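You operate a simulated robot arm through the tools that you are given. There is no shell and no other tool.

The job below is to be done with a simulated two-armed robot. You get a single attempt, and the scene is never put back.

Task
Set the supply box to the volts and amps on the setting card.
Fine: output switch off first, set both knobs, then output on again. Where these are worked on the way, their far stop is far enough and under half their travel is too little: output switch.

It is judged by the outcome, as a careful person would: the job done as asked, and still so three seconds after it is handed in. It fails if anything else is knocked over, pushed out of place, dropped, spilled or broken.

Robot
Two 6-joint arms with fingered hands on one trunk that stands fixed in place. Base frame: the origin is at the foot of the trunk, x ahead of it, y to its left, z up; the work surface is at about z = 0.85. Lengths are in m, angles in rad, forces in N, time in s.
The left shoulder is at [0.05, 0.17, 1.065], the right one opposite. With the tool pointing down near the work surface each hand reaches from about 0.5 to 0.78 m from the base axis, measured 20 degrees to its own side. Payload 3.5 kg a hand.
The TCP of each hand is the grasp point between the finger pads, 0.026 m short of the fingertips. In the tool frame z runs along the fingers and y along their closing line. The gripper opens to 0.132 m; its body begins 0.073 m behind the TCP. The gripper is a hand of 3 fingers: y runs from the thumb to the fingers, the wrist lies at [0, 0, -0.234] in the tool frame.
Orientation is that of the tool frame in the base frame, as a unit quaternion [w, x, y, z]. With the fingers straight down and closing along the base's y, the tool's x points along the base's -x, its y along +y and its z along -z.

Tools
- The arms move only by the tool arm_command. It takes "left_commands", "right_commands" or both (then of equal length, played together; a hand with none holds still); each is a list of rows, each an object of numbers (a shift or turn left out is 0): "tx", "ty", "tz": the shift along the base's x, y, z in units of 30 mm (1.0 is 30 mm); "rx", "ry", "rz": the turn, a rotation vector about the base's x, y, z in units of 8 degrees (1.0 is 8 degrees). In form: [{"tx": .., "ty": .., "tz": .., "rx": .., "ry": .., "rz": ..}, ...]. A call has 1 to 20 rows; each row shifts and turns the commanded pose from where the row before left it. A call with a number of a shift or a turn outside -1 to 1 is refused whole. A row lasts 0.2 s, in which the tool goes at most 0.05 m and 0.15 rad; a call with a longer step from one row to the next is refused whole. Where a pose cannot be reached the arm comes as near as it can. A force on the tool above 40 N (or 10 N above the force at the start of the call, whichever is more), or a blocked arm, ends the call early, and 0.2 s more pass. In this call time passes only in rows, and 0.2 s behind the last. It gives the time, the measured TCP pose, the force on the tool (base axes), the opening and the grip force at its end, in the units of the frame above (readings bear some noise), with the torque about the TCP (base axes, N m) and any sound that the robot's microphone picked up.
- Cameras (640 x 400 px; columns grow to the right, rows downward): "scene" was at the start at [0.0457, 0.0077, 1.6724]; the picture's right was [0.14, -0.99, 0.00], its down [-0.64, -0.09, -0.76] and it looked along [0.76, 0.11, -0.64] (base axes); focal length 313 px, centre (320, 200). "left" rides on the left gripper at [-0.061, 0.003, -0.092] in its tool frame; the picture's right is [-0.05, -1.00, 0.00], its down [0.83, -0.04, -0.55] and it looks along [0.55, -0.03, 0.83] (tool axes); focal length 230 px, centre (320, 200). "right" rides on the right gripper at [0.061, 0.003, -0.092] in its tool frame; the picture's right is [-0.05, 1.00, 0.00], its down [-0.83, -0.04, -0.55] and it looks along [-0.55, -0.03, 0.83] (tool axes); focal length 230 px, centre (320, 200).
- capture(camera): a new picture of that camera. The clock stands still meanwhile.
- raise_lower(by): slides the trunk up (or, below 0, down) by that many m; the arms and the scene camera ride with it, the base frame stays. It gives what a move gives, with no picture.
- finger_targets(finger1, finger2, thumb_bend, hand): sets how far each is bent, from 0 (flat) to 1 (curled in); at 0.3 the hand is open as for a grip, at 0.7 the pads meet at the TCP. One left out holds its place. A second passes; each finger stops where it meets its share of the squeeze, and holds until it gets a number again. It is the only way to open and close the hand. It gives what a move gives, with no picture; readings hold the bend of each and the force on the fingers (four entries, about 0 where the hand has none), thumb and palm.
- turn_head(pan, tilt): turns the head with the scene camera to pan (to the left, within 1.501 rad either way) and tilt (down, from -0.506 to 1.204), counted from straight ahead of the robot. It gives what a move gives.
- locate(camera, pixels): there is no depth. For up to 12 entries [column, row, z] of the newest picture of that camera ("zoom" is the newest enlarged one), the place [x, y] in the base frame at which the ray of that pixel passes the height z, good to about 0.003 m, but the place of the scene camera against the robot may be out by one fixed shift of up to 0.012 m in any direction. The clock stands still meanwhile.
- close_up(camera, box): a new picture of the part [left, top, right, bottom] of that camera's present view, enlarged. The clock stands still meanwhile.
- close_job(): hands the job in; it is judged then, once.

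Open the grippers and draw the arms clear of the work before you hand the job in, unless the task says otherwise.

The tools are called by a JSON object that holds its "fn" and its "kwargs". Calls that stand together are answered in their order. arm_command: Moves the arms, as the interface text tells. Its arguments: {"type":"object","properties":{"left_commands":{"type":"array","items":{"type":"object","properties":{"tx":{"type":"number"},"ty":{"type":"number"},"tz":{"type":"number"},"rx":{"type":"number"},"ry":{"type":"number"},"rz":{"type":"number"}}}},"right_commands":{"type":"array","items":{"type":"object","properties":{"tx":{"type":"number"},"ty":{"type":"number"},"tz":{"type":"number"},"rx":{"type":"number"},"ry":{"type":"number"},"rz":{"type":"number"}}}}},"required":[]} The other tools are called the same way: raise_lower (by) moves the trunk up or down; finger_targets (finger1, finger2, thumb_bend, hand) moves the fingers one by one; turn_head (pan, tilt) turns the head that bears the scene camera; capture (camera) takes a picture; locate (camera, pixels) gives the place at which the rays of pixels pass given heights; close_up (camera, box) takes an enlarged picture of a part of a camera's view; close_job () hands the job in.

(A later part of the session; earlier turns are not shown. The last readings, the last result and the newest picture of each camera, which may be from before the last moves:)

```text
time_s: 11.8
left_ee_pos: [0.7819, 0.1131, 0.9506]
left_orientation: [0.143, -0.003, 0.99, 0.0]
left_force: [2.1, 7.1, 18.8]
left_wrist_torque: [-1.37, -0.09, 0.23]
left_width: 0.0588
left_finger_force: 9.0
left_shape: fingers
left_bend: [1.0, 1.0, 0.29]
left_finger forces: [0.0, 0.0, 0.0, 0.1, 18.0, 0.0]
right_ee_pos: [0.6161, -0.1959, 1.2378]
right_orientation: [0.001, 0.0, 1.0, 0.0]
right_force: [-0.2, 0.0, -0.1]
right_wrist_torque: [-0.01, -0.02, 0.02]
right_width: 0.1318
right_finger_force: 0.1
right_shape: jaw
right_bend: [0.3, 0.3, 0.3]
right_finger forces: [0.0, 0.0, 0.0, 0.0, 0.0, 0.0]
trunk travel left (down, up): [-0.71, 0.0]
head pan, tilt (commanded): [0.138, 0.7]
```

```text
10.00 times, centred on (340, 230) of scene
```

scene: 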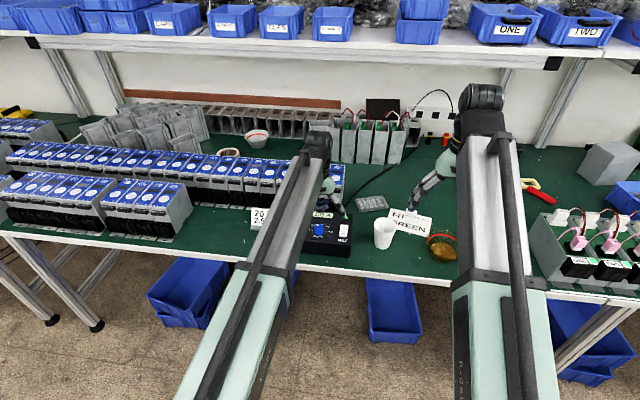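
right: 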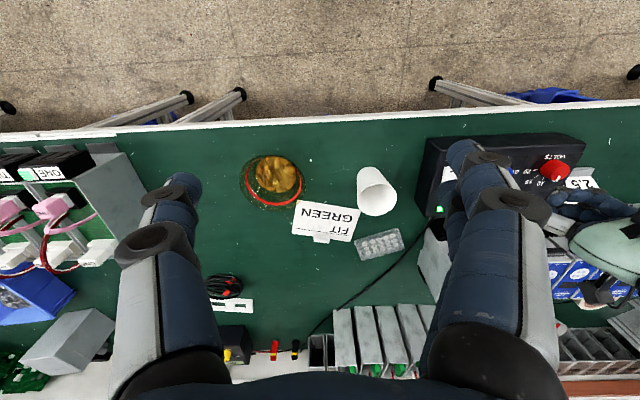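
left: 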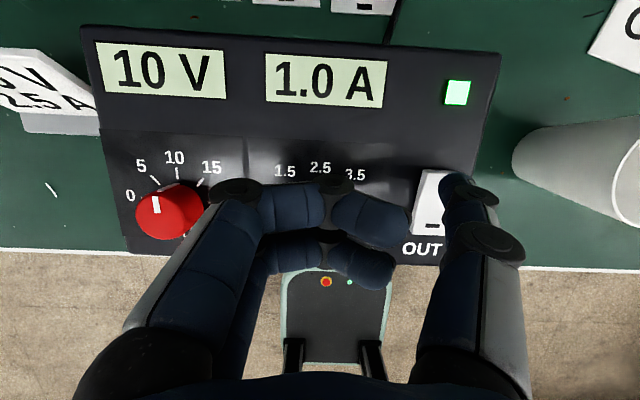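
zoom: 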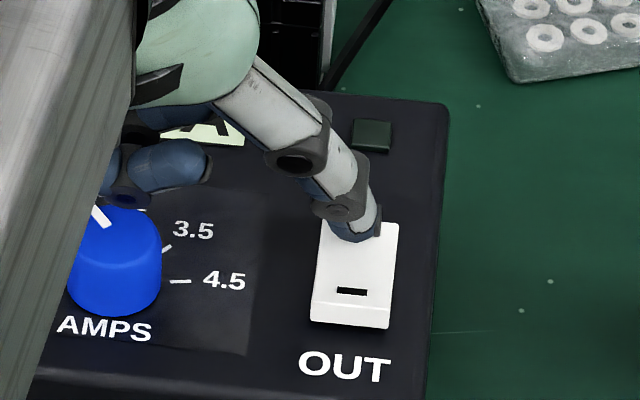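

LED is off and the near end of the rocker is now raised; force of 19 N suggests it's at the stop. Lift off and check.

{"fn": "arm_command", "kwargs": {"left_commands": [{"tz": 0.5}, {"tz": 1.0}, {"tz": 1.0}]}}

{"fn": "capture", "kwargs": {"camera": "left"}}

{"fn": "close_up", "kwargs": {"camera": "scene", "box": [310, 200, 360, 250]}}

```text
time_s: 12.6
left_ee_pos: [0.7813, 0.1113, 1.0227]
left_orientation: [0.141, 0.001, 0.99, 0.001]
left_force: [0.4, -0.5, -0.4]
left_wrist_torque: [0.01, -0.01, -0.01]
left_width: 0.058
left_finger_force: 0.2
left_shape: fingers
left_bend: [1.0, 1.0, 0.3]
left_finger forces: [0.0, 0.0, 0.0, 0.1, 0.0, 0.0]
right_ee_pos: [0.6164, -0.1967, 1.2355]
right_orientation: [0.001, 0.0, 1.0, -0.001]
right_force: [-0.1, -0.6, -0.2]
right_wrist_torque: [0.01, 0.0, -0.01]
right_width: 0.132
right_finger_force: 0.1
right_shape: jaw
right_bend: [0.3, 0.3, 0.3]
right_finger forces: [0.0, 0.0, 0.0, 0.0, 0.0, 0.0]
trunk travel left (down, up): [-0.71, 0.0]
head pan, tilt (commanded): [0.138, 0.7]
```

```text
taken
```

left: 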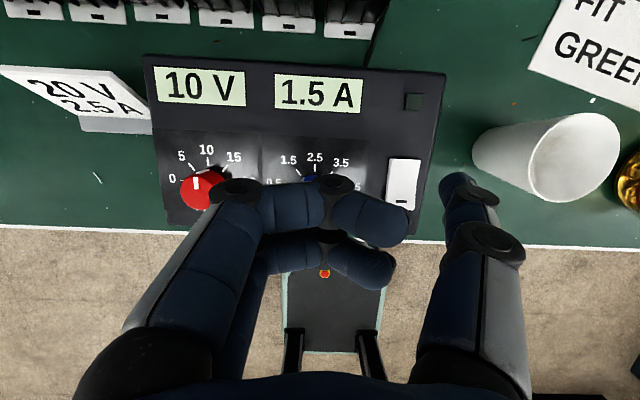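

```text
8.00 times, centred on (335, 225) of scene
```

zoom: 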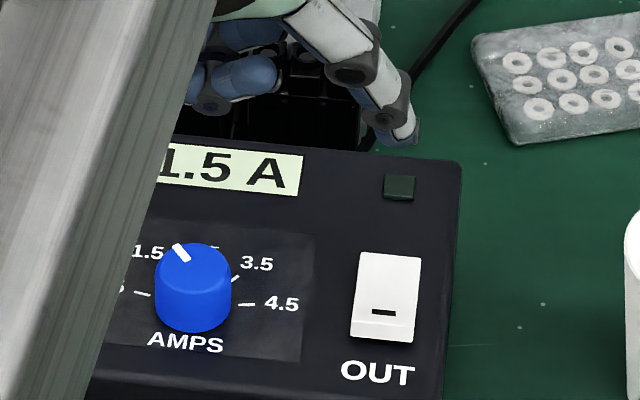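

With output off the display now reads 1.5 A, matching the dial pointer, so off-state displays show the set values. Next: un-tilt the left hand and move it above the volts knob, with the fingers half open.

{"fn": "arm_command", "kwargs": {"left_commands": [{"tx": -0.28, "ty": 0.82, "ry": 1.0}, {"tx": -0.28, "ty": 0.82, "ry": 1.0}, {"tx": -0.28, "ty": 0.82}, {"tx": -0.28, "ty": 0.83}]}}

{"fn": "finger_targets", "kwargs": {"hand": "left", "finger1": 0.5, "finger2": 0.5, "thumb_bend": 0.5}}

{"fn": "capture", "kwargs": {"camera": "left"}}

{"fn": "close_up", "kwargs": {"camera": "scene", "box": [230, 160, 390, 270]}}

```text
time_s: 13.6
left_ee_pos: [0.7289, 0.2107, 1.0191]
left_orientation: [0.001, 0.0, 1.0, 0.0]
left_force: [-0.4, 0.5, 0.6]
left_wrist_torque: [-0.03, -0.05, -0.02]
left_width: 0.058
left_finger_force: 0.0
left_shape: fingers
left_bend: [1.0, 1.0, 0.3]
left_finger forces: [0.1, 0.1, 0.0, 0.1, 0.0, 0.0]
left hand out of reach, approached as far as the arm can: row 2
right_ee_pos: [0.6167, -0.1975, 1.2359]
right_orientation: [0.0, 0.0, 1.0, 0.0]
right_force: [0.5, 0.0, 0.2]
right_wrist_torque: [0.0, -0.01, -0.02]
right_width: 0.1319
right_finger_force: 0.1
right_shape: jaw
right_bend: [0.3, 0.3, 0.3]
right_finger forces: [0.0, 0.1, 0.1, 0.0, 0.1, 0.1]
trunk travel left (down, up): [-0.71, 0.0]
head pan, tilt (commanded): [0.138, 0.7]
```

```text
time_s: 14.6
left_ee_pos: [0.7306, 0.2106, 1.0213]
left_orientation: [0.002, 0.001, 1.0, 0.0]
left_force: [-0.1, 0.2, 0.4]
left_wrist_torque: [-0.01, 0.0, 0.0]
left_width: 0.0677
left_finger_force: 0.0
left_shape: fingers
left_bend: [0.5, 0.5, 0.5]
left_finger forces: [0.0, 0.0, 0.0, 0.1, 0.1, 0.0]
right_ee_pos: [0.6172, -0.1952, 1.236]
right_orientation: [0.001, 0.0, 1.0, 0.0]
right_force: [-0.2, 0.4, -0.2]
right_wrist_torque: [0.03, 0.0, -0.03]
right_width: 0.1318
right_finger_force: 0.2
right_shape: jaw
right_bend: [0.3, 0.3, 0.3]
right_finger forces: [0.0, 0.1, 0.0, 0.0, 0.0, 0.0]
trunk travel left (down, up): [-0.71, 0.0]
head pan, tilt (commanded): [0.138, 0.7]
```

```text
taken
```

left: 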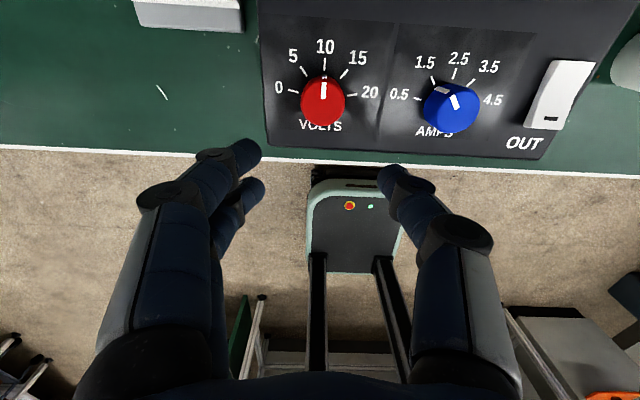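

```text
3.64 times, centred on (310, 215) of scene
```

zoom: 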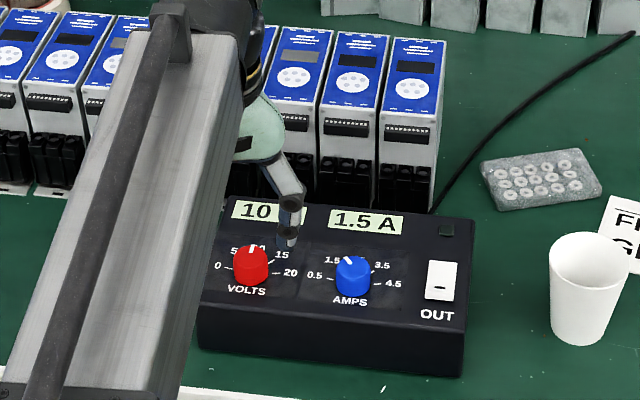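

Good overhead view of the volts knob at (323,103). I'll zoom and locate its centre precisely.

{"fn": "close_up", "kwargs": {"camera": "left", "box": [262, 30, 392, 140]}}

```text
3.64 times, centred on (327, 85) of left
```

zoom: 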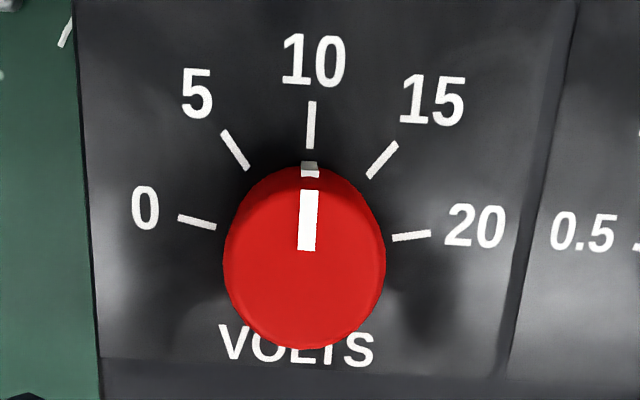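

Tick lines intersect at zoom (309,253); the knob's top centre is near (304,265). Locating these.

{"fn": "locate", "kwargs": {"camera": "zoom", "pixels": [[309, 253, 0.92], [304, 265, 0.94], [216, 227, 0.92], [393, 239, 0.92], [311, 148, 0.92], [223, 262, 0.94], [386, 265, 0.94], [304, 350, 0.94], [304, 183, 0.94]]}}

{"fn": "locate", "kwargs": {"camera": "left", "pixels": [[247, 155, 1.0], [262, 190, 1.0], [385, 180, 1.0], [240, 30, 0.86], [240, 5, 0.88], [452, 103, 0.94]]}}

```text
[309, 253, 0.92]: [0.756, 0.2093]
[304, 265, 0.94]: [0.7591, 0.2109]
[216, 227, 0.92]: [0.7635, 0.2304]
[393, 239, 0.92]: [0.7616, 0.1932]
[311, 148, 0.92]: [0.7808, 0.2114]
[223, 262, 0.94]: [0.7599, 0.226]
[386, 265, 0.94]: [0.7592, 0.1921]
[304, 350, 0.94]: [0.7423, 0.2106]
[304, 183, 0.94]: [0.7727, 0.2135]
```

```text
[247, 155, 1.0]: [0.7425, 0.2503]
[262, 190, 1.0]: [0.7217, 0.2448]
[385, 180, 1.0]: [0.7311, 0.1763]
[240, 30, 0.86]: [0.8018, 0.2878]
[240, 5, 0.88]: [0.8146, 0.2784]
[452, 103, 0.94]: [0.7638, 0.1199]
```

Volts knob centre ≈ (0.758, 0.210), radius ≈16.5 mm. I turn the hand +40° for a later −80° stroke while descending over the knob to TCP z≈0.961.

{"fn": "arm_command", "kwargs": {"left_commands": [{"tx": 0.18, "tz": -0.4, "rz": 1.0}, {"tx": 0.18, "tz": -0.4, "rz": 1.0}, {"tx": 0.18, "tz": -0.4, "rz": 1.0}, {"tx": 0.19, "tz": -0.4, "rz": 1.0}, {"tx": 0.19, "tz": -0.4, "rz": 1.0}]}}

{"fn": "capture", "kwargs": {"camera": "left"}}

{"fn": "close_up", "kwargs": {"camera": "scene", "box": [250, 180, 370, 265]}}

{"fn": "capture", "kwargs": {"camera": "right"}}

```text
time_s: 15.8
left_ee_pos: [0.7461, 0.2114, 0.9598]
left_orientation: [0.004, -0.344, 0.939, 0.0]
left_force: [0.5, 0.4, 0.2]
left_wrist_torque: [0.01, -0.02, -0.01]
left_width: 0.0681
left_finger_force: 0.0
left_shape: fingers
left_bend: [0.5, 0.5, 0.5]
left_finger forces: [0.1, 0.1, 0.0, 0.0, 0.1, 0.0]
left hand out of reach, approached as far as the arm can: row 4, 5
right_ee_pos: [0.6156, -0.197, 1.2366]
right_orientation: [0.001, 0.0, 1.0, 0.0]
right_force: [0.6, 1.0, -0.6]
right_wrist_torque: [-0.01, -0.03, -0.01]
right_width: 0.1318
right_finger_force: 0.1
right_shape: jaw
right_bend: [0.3, 0.3, 0.3]
right_finger forces: [0.0, 0.1, 0.0, 0.0, 0.1, 0.1]
trunk travel left (down, up): [-0.71, 0.0]
head pan, tilt (commanded): [0.138, 0.7]
```

```text
taken
```

left: 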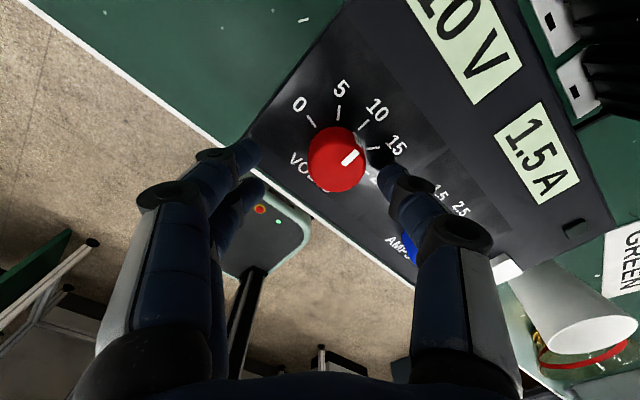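

```text
4.71 times, centred on (310, 222) of scene
```

zoom: 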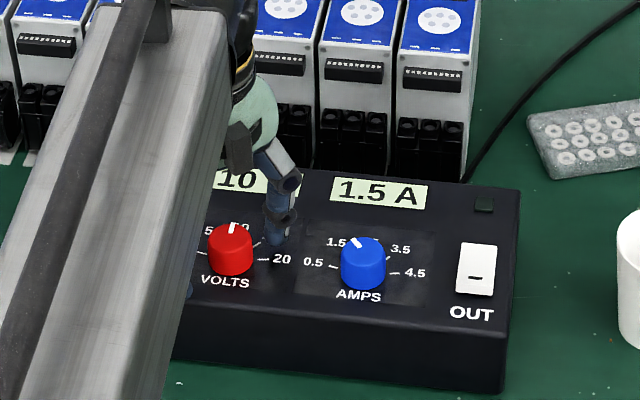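

```text
taken
```

right: 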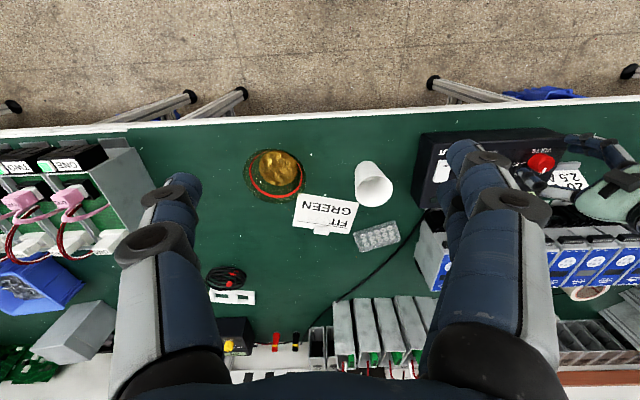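

At +40° yaw the arm stops at x=0.746, 12 mm short. I add an 8° forward tilt and move forward over the knob.

{"fn": "arm_command", "kwargs": {"left_commands": [{"ry": -1.0, "tx": 0.1, "tz": 0.1}, {"tx": 0.15}, {"tx": 0.15}]}}

{"fn": "capture", "kwargs": {"camera": "left"}}

{"fn": "close_up", "kwargs": {"camera": "scene", "box": [250, 180, 370, 265]}}

```text
time_s: 16.6
left_ee_pos: [0.7565, 0.2098, 0.9648]
left_orientation: [0.068, -0.341, 0.937, -0.024]
left_force: [-0.7, 0.3, 0.6]
left_wrist_torque: [0.0, 0.0, 0.02]
left_width: 0.0679
left_finger_force: 0.1
left_shape: fingers
left_bend: [0.5, 0.5, 0.5]
left_finger forces: [0.0, 0.1, 0.0, 0.0, 0.0, 0.1]
right_ee_pos: [0.616, -0.1968, 1.2364]
right_orientation: [0.001, 0.0, 1.0, 0.0]
right_force: [0.6, -0.2, -0.9]
right_wrist_torque: [0.01, 0.02, 0.01]
right_width: 0.1319
right_finger_force: 0.0
right_shape: jaw
right_bend: [0.3, 0.3, 0.3]
right_finger forces: [0.0, 0.0, 0.0, 0.1, 0.0, 0.0]
trunk travel left (down, up): [-0.71, 0.0]
head pan, tilt (commanded): [0.138, 0.7]
```

```text
taken
```

left: 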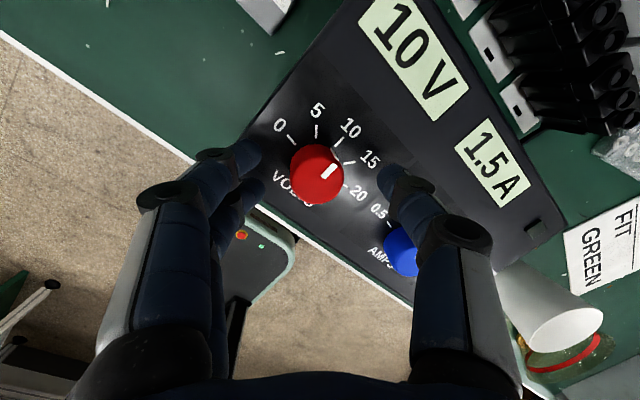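

```text
4.71 times, centred on (310, 222) of scene
```

zoom: 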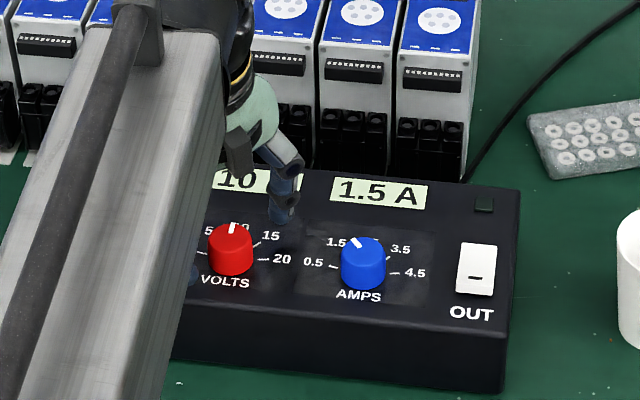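

The knob (317,173) sits centred between fingers (250–258,155–185) and thumb (388,175). I add a slight lean so that the coming turn about the vertical stays in reach, then lower to TCP z≈0.953.

{"fn": "arm_command", "kwargs": {"left_commands": [{"rx": 0.6, "ty": -0.05}, {"tz": -0.2}, {"tz": -0.2}]}}

{"fn": "close_up", "kwargs": {"camera": "left", "box": [220, 100, 420, 240]}}

{"fn": "close_up", "kwargs": {"camera": "scene", "box": [265, 195, 335, 245]}}

```text
time_s: 17.4
left_ee_pos: [0.7574, 0.2084, 0.9562]
left_orientation: [0.085, -0.338, 0.937, 0.017]
left_force: [1.6, 1.2, 10.5]
left_wrist_torque: [0.29, 0.33, -0.1]
left_width: 0.0678
left_finger_force: 5.6
left_shape: fingers
left_bend: [0.5, 0.51, 0.5]
left_finger forces: [0.0, 10.7, 0.1, 0.0, 0.0, 0.0]
right_ee_pos: [0.616, -0.196, 1.2374]
right_orientation: [0.002, 0.0, 1.0, 0.001]
right_force: [-0.3, 0.6, -0.3]
right_wrist_torque: [-0.01, 0.0, 0.0]
right_width: 0.1321
right_finger_force: 0.1
right_shape: jaw
right_bend: [0.3, 0.3, 0.3]
right_finger forces: [0.1, 0.0, 0.1, 0.0, 0.0, 0.0]
trunk travel left (down, up): [-0.71, 0.0]
head pan, tilt (commanded): [0.138, 0.7]
```

```text
2.86 times, centred on (320, 170) of left
```

zoom: 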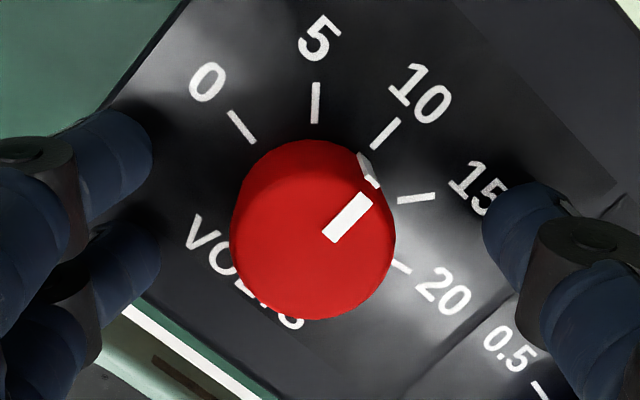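

```text
8.00 times, centred on (300, 220) of scene
```

zoom: 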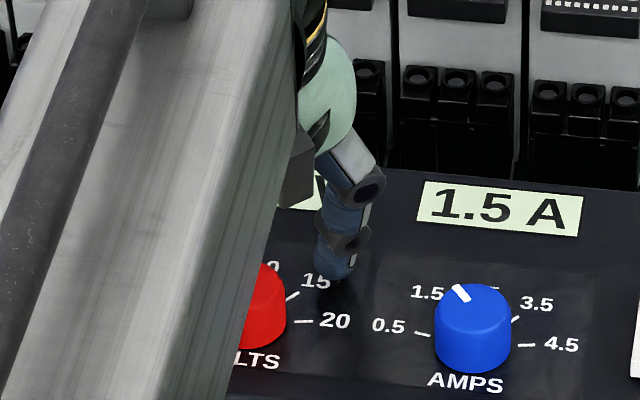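

Finger 2 touched the panel (10.7 N) because the lean lowers it. I lift slightly and reduce the lean so it's purely along the tool's x, keeping thumb and fingers level.

{"fn": "arm_command", "kwargs": {"left_commands": [{"tz": 0.2}, {"rx": -0.05, "ry": 0.35}, {"tz": -0.1}]}}

```text
time_s: 18.1
left_ee_pos: [0.7577, 0.2087, 0.9573]
left_orientation: [0.058, -0.337, 0.939, 0.021]
left_force: [0.1, 0.1, -0.6]
left_wrist_torque: [-0.04, 0.0, -0.01]
left_width: 0.0677
left_finger_force: 0.0
left_shape: fingers
left_bend: [0.5, 0.5, 0.5]
left_finger forces: [0.1, 0.1, 0.1, 0.1, 0.1, 0.1]
right_ee_pos: [0.6165, -0.1988, 1.2347]
right_orientation: [0.0, 0.001, 1.0, 0.0]
right_force: [0.5, 0.6, -0.8]
right_wrist_torque: [0.01, 0.0, 0.02]
right_width: 0.1318
right_finger_force: 0.1
right_shape: jaw
right_bend: [0.3, 0.3, 0.3]
right_finger forces: [0.1, 0.1, 0.0, 0.0, 0.1, 0.1]
trunk travel left (down, up): [-0.71, 0.0]
head pan, tilt (commanded): [0.138, 0.7]
```

No contact now at z=0.957. Lower 3 mm more and check, then partially close the fingers.

{"fn": "arm_command", "kwargs": {"left_commands": [{"tz": -0.1}]}}

{"fn": "finger_targets", "kwargs": {"hand": "left", "finger1": 0.56, "finger2": 0.56, "thumb_bend": 0.56}}

{"fn": "close_up", "kwargs": {"camera": "left", "box": [220, 100, 420, 240]}}

{"fn": "close_up", "kwargs": {"camera": "right", "box": [490, 110, 640, 210]}}

```text
time_s: 18.6
left_ee_pos: [0.7569, 0.2077, 0.9549]
left_orientation: [0.059, -0.338, 0.939, 0.021]
left_force: [0.1, -0.6, 9.3]
left_wrist_torque: [0.22, 0.31, 0.03]
left_width: 0.0678
left_finger_force: 4.3
left_shape: fingers
left_bend: [0.5, 0.51, 0.5]
left_finger forces: [0.0, 8.6, 0.1, 0.0, 0.1, 0.0]
right_ee_pos: [0.6155, -0.1967, 1.2364]
right_orientation: [0.001, 0.0, 1.0, 0.0]
right_force: [-0.1, 0.4, 1.2]
right_wrist_torque: [-0.02, 0.0, -0.03]
right_width: 0.1318
right_finger_force: 0.0
right_shape: jaw
right_bend: [0.3, 0.3, 0.3]
right_finger forces: [0.0, 0.0, 0.0, 0.0, 0.1, 0.0]
trunk travel left (down, up): [-0.71, 0.0]
head pan, tilt (commanded): [0.138, 0.7]
```

```text
time_s: 19.6
left_ee_pos: [0.7571, 0.2086, 0.9548]
left_orientation: [0.058, -0.338, 0.939, 0.021]
left_force: [-0.9, 3.6, 14.2]
left_wrist_torque: [0.51, 0.55, -0.14]
left_width: 0.0483
left_finger_force: 6.9
left_shape: fingers
left_bend: [0.56, 0.53, 0.56]
left_finger forces: [0.0, 14.3, 0.1, 0.0, 0.0, 0.1]
right_ee_pos: [0.6147, -0.1969, 1.2367]
right_orientation: [0.001, -0.001, 1.0, 0.0]
right_force: [-0.2, 0.1, -0.8]
right_wrist_torque: [0.03, 0.0, 0.01]
right_width: 0.1319
right_finger_force: 0.1
right_shape: jaw
right_bend: [0.3, 0.3, 0.3]
right_finger forces: [0.0, 0.0, 0.0, 0.0, 0.0, 0.0]
trunk travel left (down, up): [-0.71, 0.0]
head pan, tilt (commanded): [0.138, 0.7]
```

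```text
2.86 times, centred on (320, 170) of left
```

zoom: 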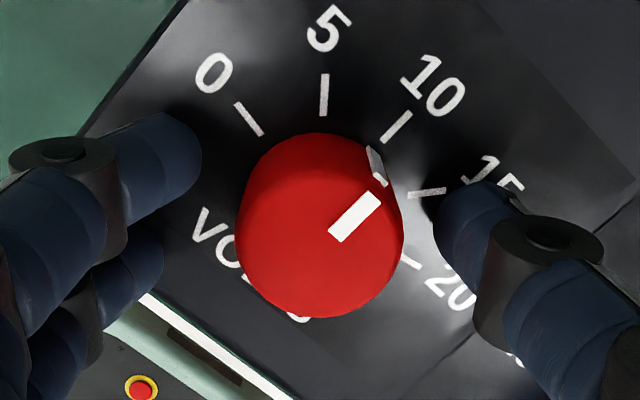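

```text
4.00 times, centred on (565, 160) of right
```

zoom: 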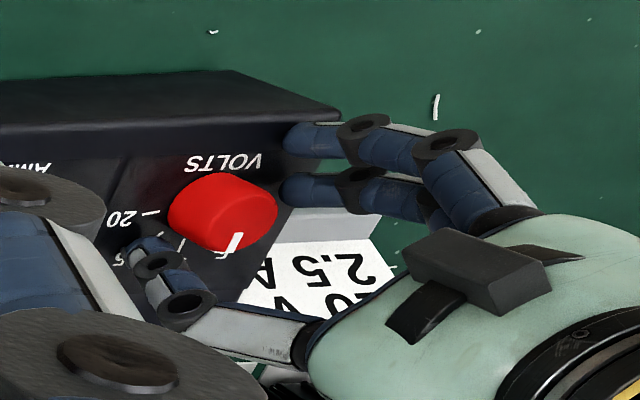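

Finger 2 still presses on the panel (14 N). The knob is well centred, so I lift 4 mm and continue closing slowly.

{"fn": "arm_command", "kwargs": {"left_commands": [{"tz": 0.15}]}}

{"fn": "finger_targets", "kwargs": {"hand": "left", "finger1": 0.58, "finger2": 0.58, "thumb_bend": 0.58}}

{"fn": "close_up", "kwargs": {"camera": "left", "box": [220, 100, 420, 240]}}

```text
time_s: 19.9
left_ee_pos: [0.7573, 0.2083, 0.9549]
left_orientation: [0.057, -0.338, 0.939, 0.022]
left_force: [-0.5, -0.8, -0.1]
left_wrist_torque: [-0.01, 0.01, -0.01]
left_width: 0.0485
left_finger_force: 0.0
left_shape: fingers
left_bend: [0.56, 0.56, 0.56]
left_finger forces: [0.0, 0.1, 0.0, 0.0, 0.0, 0.0]
right_ee_pos: [0.6167, -0.1973, 1.2356]
right_orientation: [0.0, 0.0, 1.0, 0.001]
right_force: [0.0, -0.1, 0.4]
right_wrist_torque: [0.0, -0.03, -0.01]
right_width: 0.132
right_finger_force: 0.1
right_shape: jaw
right_bend: [0.3, 0.3, 0.3]
right_finger forces: [0.0, 0.1, 0.0, 0.0, 0.1, 0.0]
trunk travel left (down, up): [-0.71, 0.0]
head pan, tilt (commanded): [0.138, 0.7]
```

```text
time_s: 20.9
left_ee_pos: [0.7566, 0.2076, 0.9573]
left_orientation: [0.057, -0.338, 0.939, 0.021]
left_force: [-0.8, 0.9, 0.3]
left_wrist_torque: [-0.02, 0.02, -0.01]
left_width: 0.0453
left_finger_force: 0.0
left_shape: fingers
left_bend: [0.57, 0.57, 0.57]
left_finger forces: [0.1, 0.0, 0.0, 0.0, 0.0, 0.0]
right_ee_pos: [0.6168, -0.1975, 1.2356]
right_orientation: [0.0, 0.0, 1.0, 0.0]
right_force: [-0.1, 0.7, -0.1]
right_wrist_torque: [-0.02, -0.01, 0.01]
right_width: 0.1318
right_finger_force: 0.0
right_shape: jaw
right_bend: [0.3, 0.3, 0.3]
right_finger forces: [0.0, 0.0, 0.0, 0.1, 0.0, 0.1]
trunk travel left (down, up): [-0.71, 0.0]
head pan, tilt (commanded): [0.138, 0.7]
```

```text
2.86 times, centred on (320, 170) of left
```

zoom: 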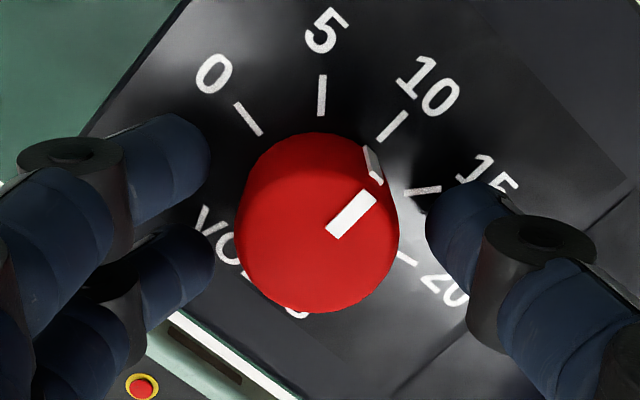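

Clear of the panel now; width 45 mm, gaps to the knob about equal. Closing further in small steps.

{"fn": "finger_targets", "kwargs": {"hand": "left", "finger1": 0.62, "finger2": 0.62, "thumb_bend": 0.61}}

{"fn": "close_up", "kwargs": {"camera": "left", "box": [220, 100, 420, 240]}}

```text
time_s: 21.9
left_ee_pos: [0.7567, 0.2086, 0.9568]
left_orientation: [0.057, -0.338, 0.939, 0.021]
left_force: [-0.1, -0.3, -0.5]
left_wrist_torque: [-0.01, -0.01, 0.0]
left_width: 0.0309
left_finger_force: 0.0
left_shape: fingers
left_bend: [0.62, 0.61, 0.61]
left_finger forces: [0.0, 0.3, 0.0, 0.0, 0.2, 0.1]
right_ee_pos: [0.6165, -0.1982, 1.2362]
right_orientation: [0.001, 0.0, 1.0, 0.0]
right_force: [-0.2, 0.3, -0.4]
right_wrist_torque: [-0.03, 0.0, 0.04]
right_width: 0.1319
right_finger_force: 0.0
right_shape: jaw
right_bend: [0.3, 0.3, 0.3]
right_finger forces: [0.1, 0.1, 0.1, 0.0, 0.1, 0.1]
trunk travel left (down, up): [-0.71, 0.0]
head pan, tilt (commanded): [0.138, 0.7]
```

```text
2.86 times, centred on (320, 170) of left
```

zoom: 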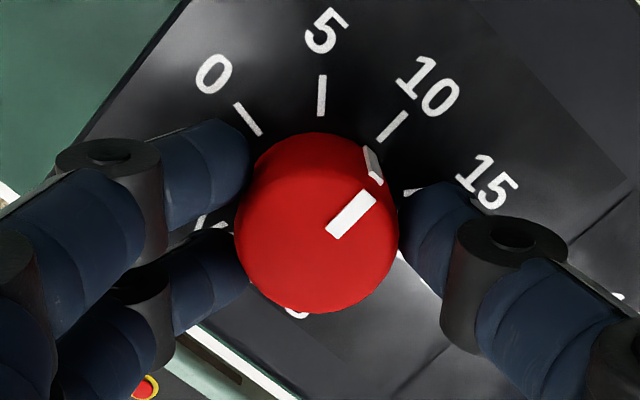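

Light contacts begin (finger 2 0.3 N, thumb 0.2 N). Tighten the grip a bit.

{"fn": "finger_targets", "kwargs": {"hand": "left", "finger1": 0.65, "finger2": 0.65, "thumb_bend": 0.65}}

{"fn": "close_up", "kwargs": {"camera": "left", "box": [220, 100, 420, 240]}}

```text
time_s: 22.9
left_ee_pos: [0.7584, 0.2073, 0.956]
left_orientation: [0.057, -0.339, 0.939, 0.021]
left_force: [0.3, 0.3, -0.2]
left_wrist_torque: [-0.01, -0.02, 0.02]
left_width: 0.028
left_finger_force: 3.8
left_shape: fingers
left_bend: [0.63, 0.62, 0.63]
left_finger forces: [1.4, 2.0, 0.1, 0.0, 3.8, 0.1]
right_ee_pos: [0.6172, -0.1969, 1.2357]
right_orientation: [0.001, 0.0, 1.0, 0.0]
right_force: [0.2, -0.1, 0.5]
right_wrist_torque: [-0.03, 0.01, 0.01]
right_width: 0.132
right_finger_force: 0.1
right_shape: jaw
right_bend: [0.3, 0.3, 0.3]
right_finger forces: [0.0, 0.0, 0.1, 0.0, 0.0, 0.1]
trunk travel left (down, up): [-0.71, 0.0]
head pan, tilt (commanded): [0.138, 0.7]
```

```text
2.86 times, centred on (320, 170) of left
```

zoom: 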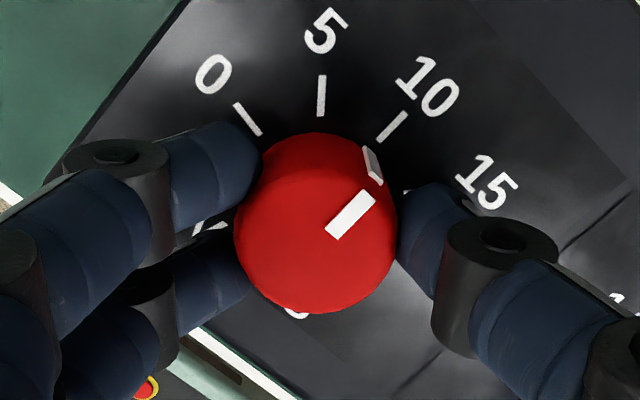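

Balanced grip (1.4+2.0 vs 3.8 N). I increase the grip, then turn one 8° step clockwise as a test.

{"fn": "finger_targets", "kwargs": {"hand": "left", "finger1": 0.7, "finger2": 0.7, "thumb_bend": 0.7}}

{"fn": "arm_command", "kwargs": {"left_commands": [{"rz": -1.0, "ty": 0.01}]}}

{"fn": "capture", "kwargs": {"camera": "left"}}

```text
time_s: 23.9
left_ee_pos: [0.7579, 0.2079, 0.9575]
left_orientation: [0.057, -0.337, 0.939, 0.021]
left_force: [-0.3, 0.2, 0.6]
left_wrist_torque: [-0.01, 0.01, -0.01]
left_width: 0.0261
left_finger_force: 10.2
left_shape: fingers
left_bend: [0.64, 0.63, 0.65]
left_finger forces: [4.7, 5.5, 0.0, 0.0, 10.1, 0.1]
right_ee_pos: [0.6163, -0.1966, 1.2355]
right_orientation: [0.001, 0.0, 1.0, 0.001]
right_force: [-0.2, -0.3, 0.4]
right_wrist_torque: [0.02, 0.02, 0.02]
right_width: 0.1319
right_finger_force: 0.1
right_shape: jaw
right_bend: [0.3, 0.3, 0.3]
right_finger forces: [0.0, 0.1, 0.0, 0.1, 0.0, 0.0]
trunk travel left (down, up): [-0.71, 0.0]
head pan, tilt (commanded): [0.138, 0.7]
```

```text
time_s: 24.4
left_ee_pos: [0.7571, 0.2094, 0.9573]
left_orientation: [0.059, -0.271, 0.961, 0.016]
left_force: [-0.4, -2.3, -0.2]
left_wrist_torque: [-0.04, 0.05, 0.04]
left_width: 0.026
left_finger_force: 10.7
left_shape: fingers
left_bend: [0.64, 0.63, 0.65]
left_finger forces: [4.3, 5.5, 0.0, 0.0, 10.9, 0.0]
right_ee_pos: [0.6167, -0.1972, 1.2363]
right_orientation: [0.001, 0.0, 1.0, 0.0]
right_force: [-0.2, -0.1, -0.1]
right_wrist_torque: [0.0, -0.01, -0.02]
right_width: 0.1321
right_finger_force: 0.1
right_shape: jaw
right_bend: [0.3, 0.3, 0.3]
right_finger forces: [0.0, 0.0, 0.0, 0.0, 0.0, 0.0]
trunk travel left (down, up): [-0.71, 0.0]
head pan, tilt (commanded): [0.138, 0.7]
```

```text
taken
```

left: 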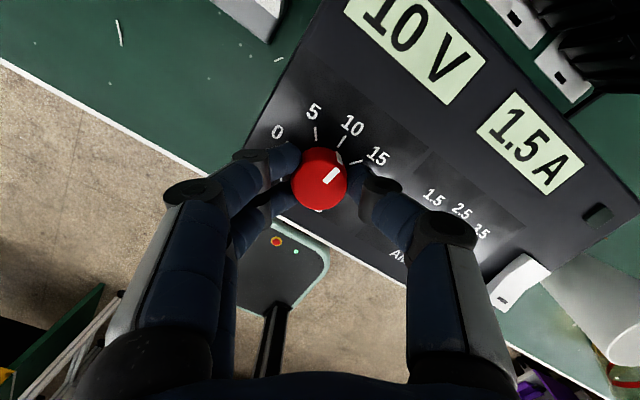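

Rotated 8° with low torque; the display still reads 10 V. I continue two more steps and look.

{"fn": "arm_command", "kwargs": {"left_commands": [{"rz": -1.0, "ty": 0.01}, {"rz": -1.0, "ty": 0.01}]}}

{"fn": "capture", "kwargs": {"camera": "left"}}

{"fn": "close_up", "kwargs": {"camera": "left", "box": [220, 80, 420, 240]}}

```text
time_s: 24.9
left_ee_pos: [0.7569, 0.2092, 0.9576]
left_orientation: [0.061, -0.135, 0.989, 0.008]
left_force: [-0.2, -1.5, 0.0]
left_wrist_torque: [-0.07, 0.06, -0.02]
left_width: 0.0263
left_finger_force: 10.0
left_shape: fingers
left_bend: [0.64, 0.63, 0.65]
left_finger forces: [4.2, 5.1, 0.1, 0.0, 10.7, 0.0]
right_ee_pos: [0.617, -0.1982, 1.2358]
right_orientation: [0.001, 0.001, 1.0, 0.0]
right_force: [0.7, 0.7, 0.4]
right_wrist_torque: [-0.02, 0.02, -0.02]
right_width: 0.1319
right_finger_force: 0.0
right_shape: jaw
right_bend: [0.3, 0.3, 0.3]
right_finger forces: [0.0, 0.0, 0.0, 0.1, 0.1, 0.0]
trunk travel left (down, up): [-0.71, 0.0]
head pan, tilt (commanded): [0.138, 0.7]
```

```text
taken
```

left: 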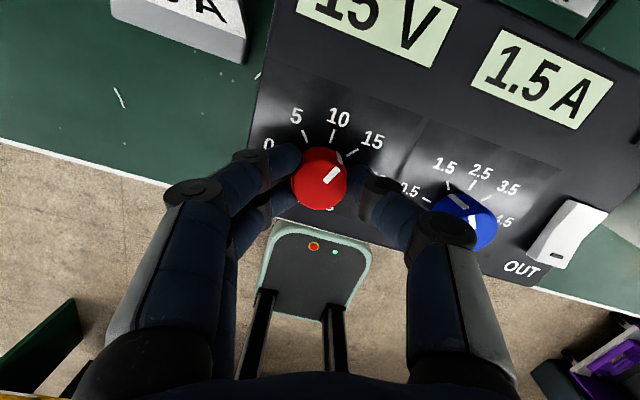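

```text
2.50 times, centred on (320, 160) of left
```

zoom: 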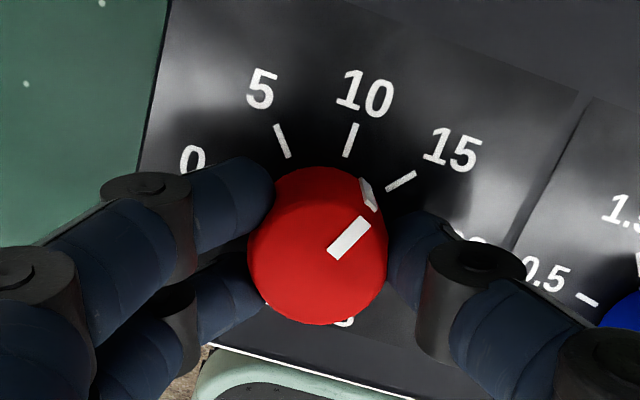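

The display jumped to 15 V at 24° of turning, so the knob follows the hand. Continue four more steps.

{"fn": "arm_command", "kwargs": {"left_commands": [{"rz": -1.0, "ty": 0.014}, {"rz": -1.0, "ty": 0.014}, {"rz": -1.0, "ty": 0.014}, {"rz": -1.0, "ty": 0.014}]}}

{"fn": "capture", "kwargs": {"camera": "left"}}

{"fn": "close_up", "kwargs": {"camera": "left", "box": [220, 80, 420, 240]}}

```text
time_s: 25.9
left_ee_pos: [0.758, 0.211, 0.9574]
left_orientation: [0.061, 0.144, 0.988, -0.009]
left_force: [0.2, -2.9, 0.6]
left_wrist_torque: [-0.08, -0.04, -0.01]
left_width: 0.0265
left_finger_force: 9.9
left_shape: fingers
left_bend: [0.64, 0.63, 0.65]
left_finger forces: [4.1, 4.3, 0.0, 0.0, 11.5, 0.1]
right_ee_pos: [0.6171, -0.1978, 1.2359]
right_orientation: [0.0, 0.0, 1.0, 0.0]
right_force: [-0.6, 0.2, 0.0]
right_wrist_torque: [0.01, 0.0, 0.0]
right_width: 0.132
right_finger_force: 0.1
right_shape: jaw
right_bend: [0.3, 0.3, 0.3]
right_finger forces: [0.0, 0.0, 0.1, 0.1, 0.1, 0.0]
trunk travel left (down, up): [-0.71, 0.0]
head pan, tilt (commanded): [0.138, 0.7]
```

```text
taken
```

left: 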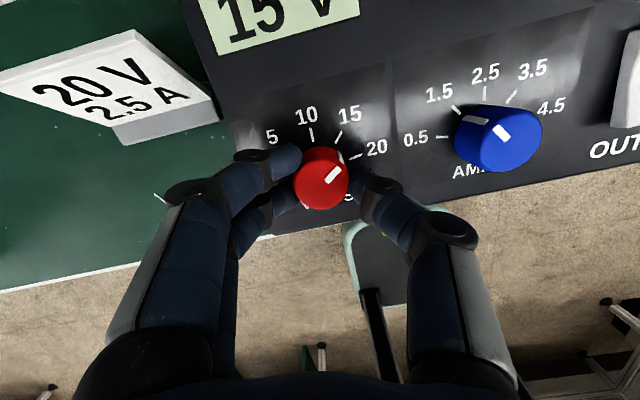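

```text
2.50 times, centred on (320, 160) of left
```

zoom: 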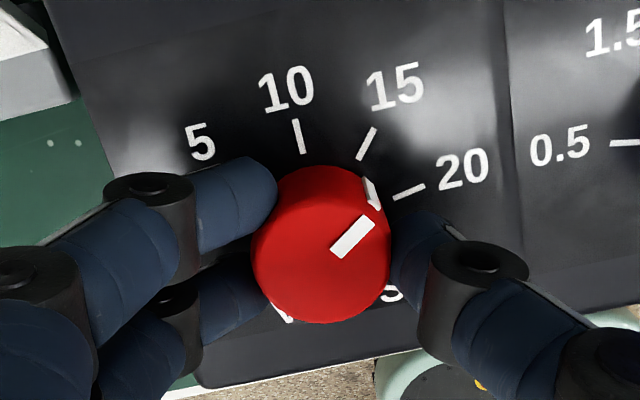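

Rotated 56° so far; pointer between 15 and 20 ticks. Three more 8° steps to reach 80°.

{"fn": "arm_command", "kwargs": {"left_commands": [{"rz": -1.0}, {"rz": -1.0}, {"rz": -1.0}]}}

{"fn": "capture", "kwargs": {"camera": "left"}}

{"fn": "close_up", "kwargs": {"camera": "left", "box": [220, 80, 420, 240]}}

{"fn": "close_up", "kwargs": {"camera": "scene", "box": [250, 190, 370, 265]}}

```text
time_s: 26.8
left_ee_pos: [0.7571, 0.212, 0.9578]
left_orientation: [0.057, 0.346, 0.936, -0.021]
left_force: [-1.2, -4.7, 0.3]
left_wrist_torque: [-0.07, 0.06, 0.02]
left_width: 0.0263
left_finger_force: 9.3
left_shape: fingers
left_bend: [0.64, 0.64, 0.65]
left_finger forces: [3.8, 4.1, 0.0, 0.0, 12.0, 0.0]
right_ee_pos: [0.6158, -0.1967, 1.2357]
right_orientation: [0.0, 0.0, 1.0, 0.0]
right_force: [0.4, -0.1, -0.7]
right_wrist_torque: [0.02, 0.01, -0.03]
right_width: 0.1317
right_finger_force: 0.1
right_shape: jaw
right_bend: [0.3, 0.3, 0.3]
right_finger forces: [0.1, 0.1, 0.1, 0.0, 0.0, 0.0]
trunk travel left (down, up): [-0.71, 0.0]
head pan, tilt (commanded): [0.138, 0.7]
```

```text
taken
```

left: 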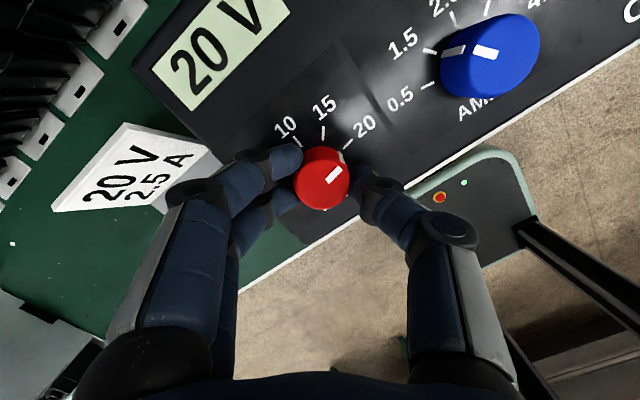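

```text
2.50 times, centred on (320, 160) of left
```

zoom: 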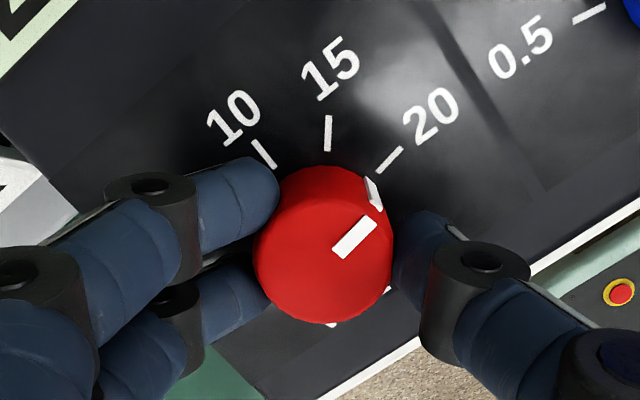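

```text
5.33 times, centred on (310, 228) of scene
```

zoom: 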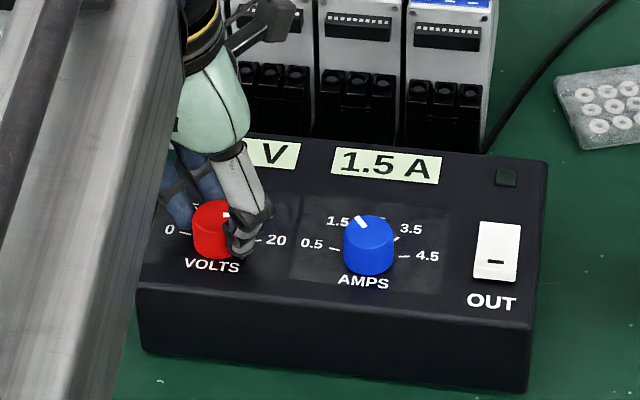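

The volts display now reads 20 V with the pointer aimed at the 20 tick. Release the knob and look.

{"fn": "finger_targets", "kwargs": {"hand": "left", "finger1": 0.56, "finger2": 0.56, "thumb_bend": 0.56}}

{"fn": "capture", "kwargs": {"camera": "left"}}

{"fn": "close_up", "kwargs": {"camera": "left", "box": [220, 80, 420, 240]}}

```text
time_s: 27.8
left_ee_pos: [0.7565, 0.2116, 0.957]
left_orientation: [0.057, 0.344, 0.937, -0.022]
left_force: [-0.5, 0.6, 0.2]
left_wrist_torque: [0.0, -0.03, 0.0]
left_width: 0.0469
left_finger_force: 0.1
left_shape: fingers
left_bend: [0.56, 0.56, 0.56]
left_finger forces: [0.1, 0.1, 0.0, 0.0, 0.1, 0.0]
right_ee_pos: [0.6157, -0.1975, 1.2349]
right_orientation: [0.001, -0.001, 1.0, -0.001]
right_force: [-0.6, -0.9, 0.2]
right_wrist_torque: [0.01, 0.0, 0.01]
right_width: 0.1318
right_finger_force: 0.0
right_shape: jaw
right_bend: [0.3, 0.3, 0.3]
right_finger forces: [0.0, 0.0, 0.1, 0.1, 0.0, 0.0]
trunk travel left (down, up): [-0.71, 0.0]
head pan, tilt (commanded): [0.138, 0.7]
```

```text
taken
```

left: 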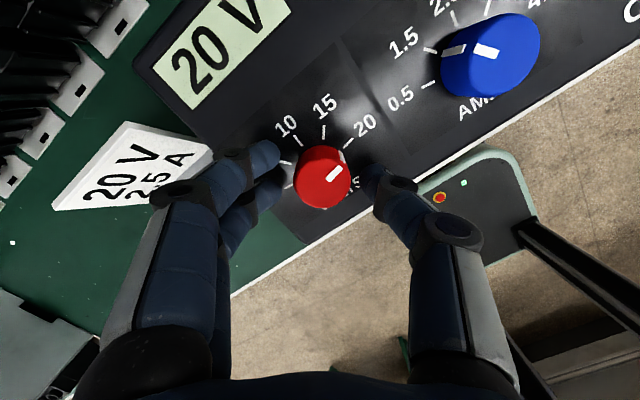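

```text
2.50 times, centred on (320, 160) of left
```

zoom: 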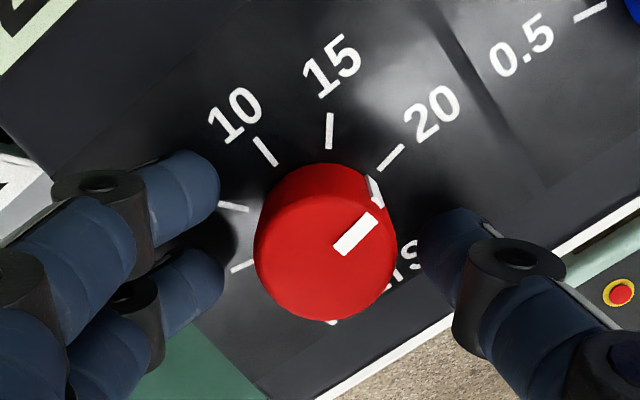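

Volts is at 20 V. Now I lift off, and move above the amps knob while rotating the hand back to about +20° yaw.

{"fn": "arm_command", "kwargs": {"left_commands": [{"tz": 0.5}, {"tz": 0.6}, {"tz": 0.4}, {"ty": -0.41, "rz": 0.95}, {"ty": -0.41, "rz": 0.95}, {"ty": -0.41, "rz": 0.95}, {"ty": -0.41, "rz": 0.95}, {"ty": -0.41, "rz": 0.95}, {"ty": -0.41, "rz": 0.95}, {"ty": -0.41, "rz": 0.95}, {"ty": -0.38, "rz": 0.85}]}}

{"fn": "capture", "kwargs": {"camera": "left"}}

{"fn": "close_up", "kwargs": {"camera": "scene", "box": [240, 180, 370, 265]}}

```text
time_s: 30.1
left_ee_pos: [0.7578, 0.1141, 1.0017]
left_orientation: [0.06, -0.171, 0.983, 0.01]
left_force: [0.6, 0.7, -0.2]
left_wrist_torque: [0.03, 0.0, 0.0]
left_width: 0.0474
left_finger_force: 0.1
left_shape: fingers
left_bend: [0.56, 0.56, 0.56]
left_finger forces: [0.0, 0.0, 0.0, 0.1, 0.0, 0.0]
right_ee_pos: [0.6164, -0.1979, 1.2361]
right_orientation: [0.0, 0.0, 1.0, 0.001]
right_force: [0.4, 0.0, 0.3]
right_wrist_torque: [-0.06, 0.01, -0.03]
right_width: 0.132
right_finger_force: 0.0
right_shape: jaw
right_bend: [0.3, 0.3, 0.3]
right_finger forces: [0.0, 0.0, 0.0, 0.1, 0.0, 0.0]
trunk travel left (down, up): [-0.71, 0.0]
head pan, tilt (commanded): [0.138, 0.7]
```

```text
taken
```

left: 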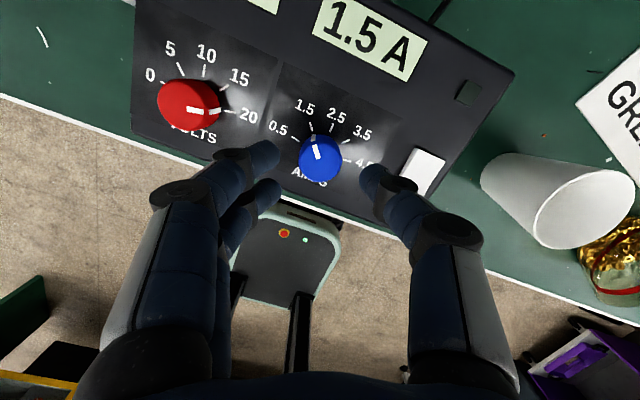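

```text
4.71 times, centred on (305, 222) of scene
```

zoom: 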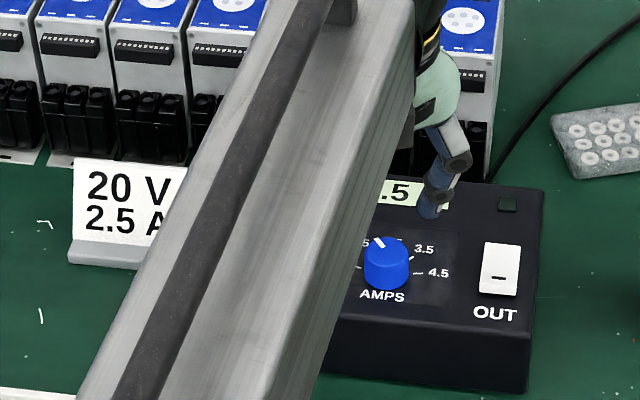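

Locating the amps knob from this new view (knob at about (320,158)).

{"fn": "close_up", "kwargs": {"camera": "left", "box": [250, 90, 390, 195]}}

```text
3.81 times, centred on (320, 142) of left
```

zoom: 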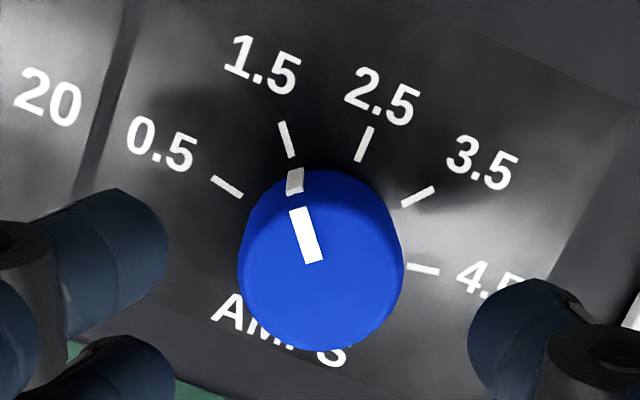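

Pointer aligned with the 1.5 tick. Locating base centre (321,253) and top centre (321,267).

{"fn": "locate", "kwargs": {"camera": "zoom", "pixels": [[321, 253, 0.92], [321, 267, 0.94], [238, 270, 0.94], [404, 262, 0.94], [321, 350, 0.94], [155, 230, 0.97], [150, 370, 0.97], [480, 320, 0.97]]}}

```text
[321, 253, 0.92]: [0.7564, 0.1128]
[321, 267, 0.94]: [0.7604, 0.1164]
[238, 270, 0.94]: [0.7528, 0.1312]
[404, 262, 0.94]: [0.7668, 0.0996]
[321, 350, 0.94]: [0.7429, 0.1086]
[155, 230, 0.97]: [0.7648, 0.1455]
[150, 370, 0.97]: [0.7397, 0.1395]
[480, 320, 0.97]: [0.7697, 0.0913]
```

The knob centre ≈(0.759,0.1145) matches the hand's position. Descend to TCP z≈0.957.

{"fn": "arm_command", "kwargs": {"left_commands": [{"tz": -0.5}, {"tz": -0.5}, {"tz": -0.3}, {"tz": -0.17}]}}

{"fn": "close_up", "kwargs": {"camera": "left", "box": [220, 100, 420, 240]}}

```text
time_s: 31.1
left_ee_pos: [0.7577, 0.1126, 0.9595]
left_orientation: [0.06, -0.169, 0.984, 0.011]
left_force: [0.2, -0.1, -1.1]
left_wrist_torque: [-0.01, -0.01, 0.0]
left_width: 0.0471
left_finger_force: 0.0
left_shape: fingers
left_bend: [0.56, 0.56, 0.56]
left_finger forces: [0.1, 0.0, 0.0, 0.0, 0.0, 0.0]
right_ee_pos: [0.6155, -0.1978, 1.2357]
right_orientation: [0.001, 0.0, 1.0, 0.0]
right_force: [0.3, 0.0, 1.0]
right_wrist_torque: [-0.04, 0.0, 0.03]
right_width: 0.1318
right_finger_force: 0.1
right_shape: jaw
right_bend: [0.3, 0.3, 0.3]
right_finger forces: [0.0, 0.0, 0.1, 0.0, 0.0, 0.1]
trunk travel left (down, up): [-0.71, 0.0]
head pan, tilt (commanded): [0.138, 0.7]
```

```text
2.86 times, centred on (320, 170) of left
```

zoom: 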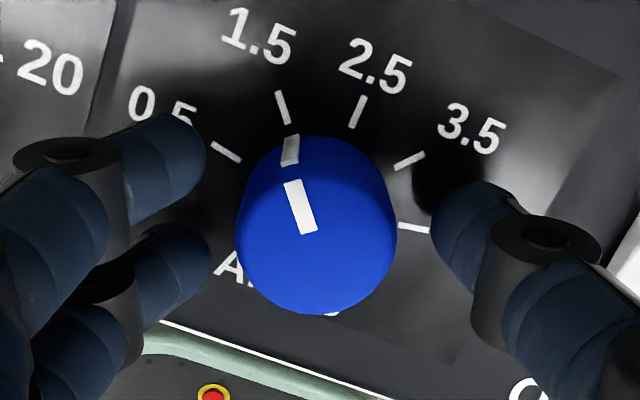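

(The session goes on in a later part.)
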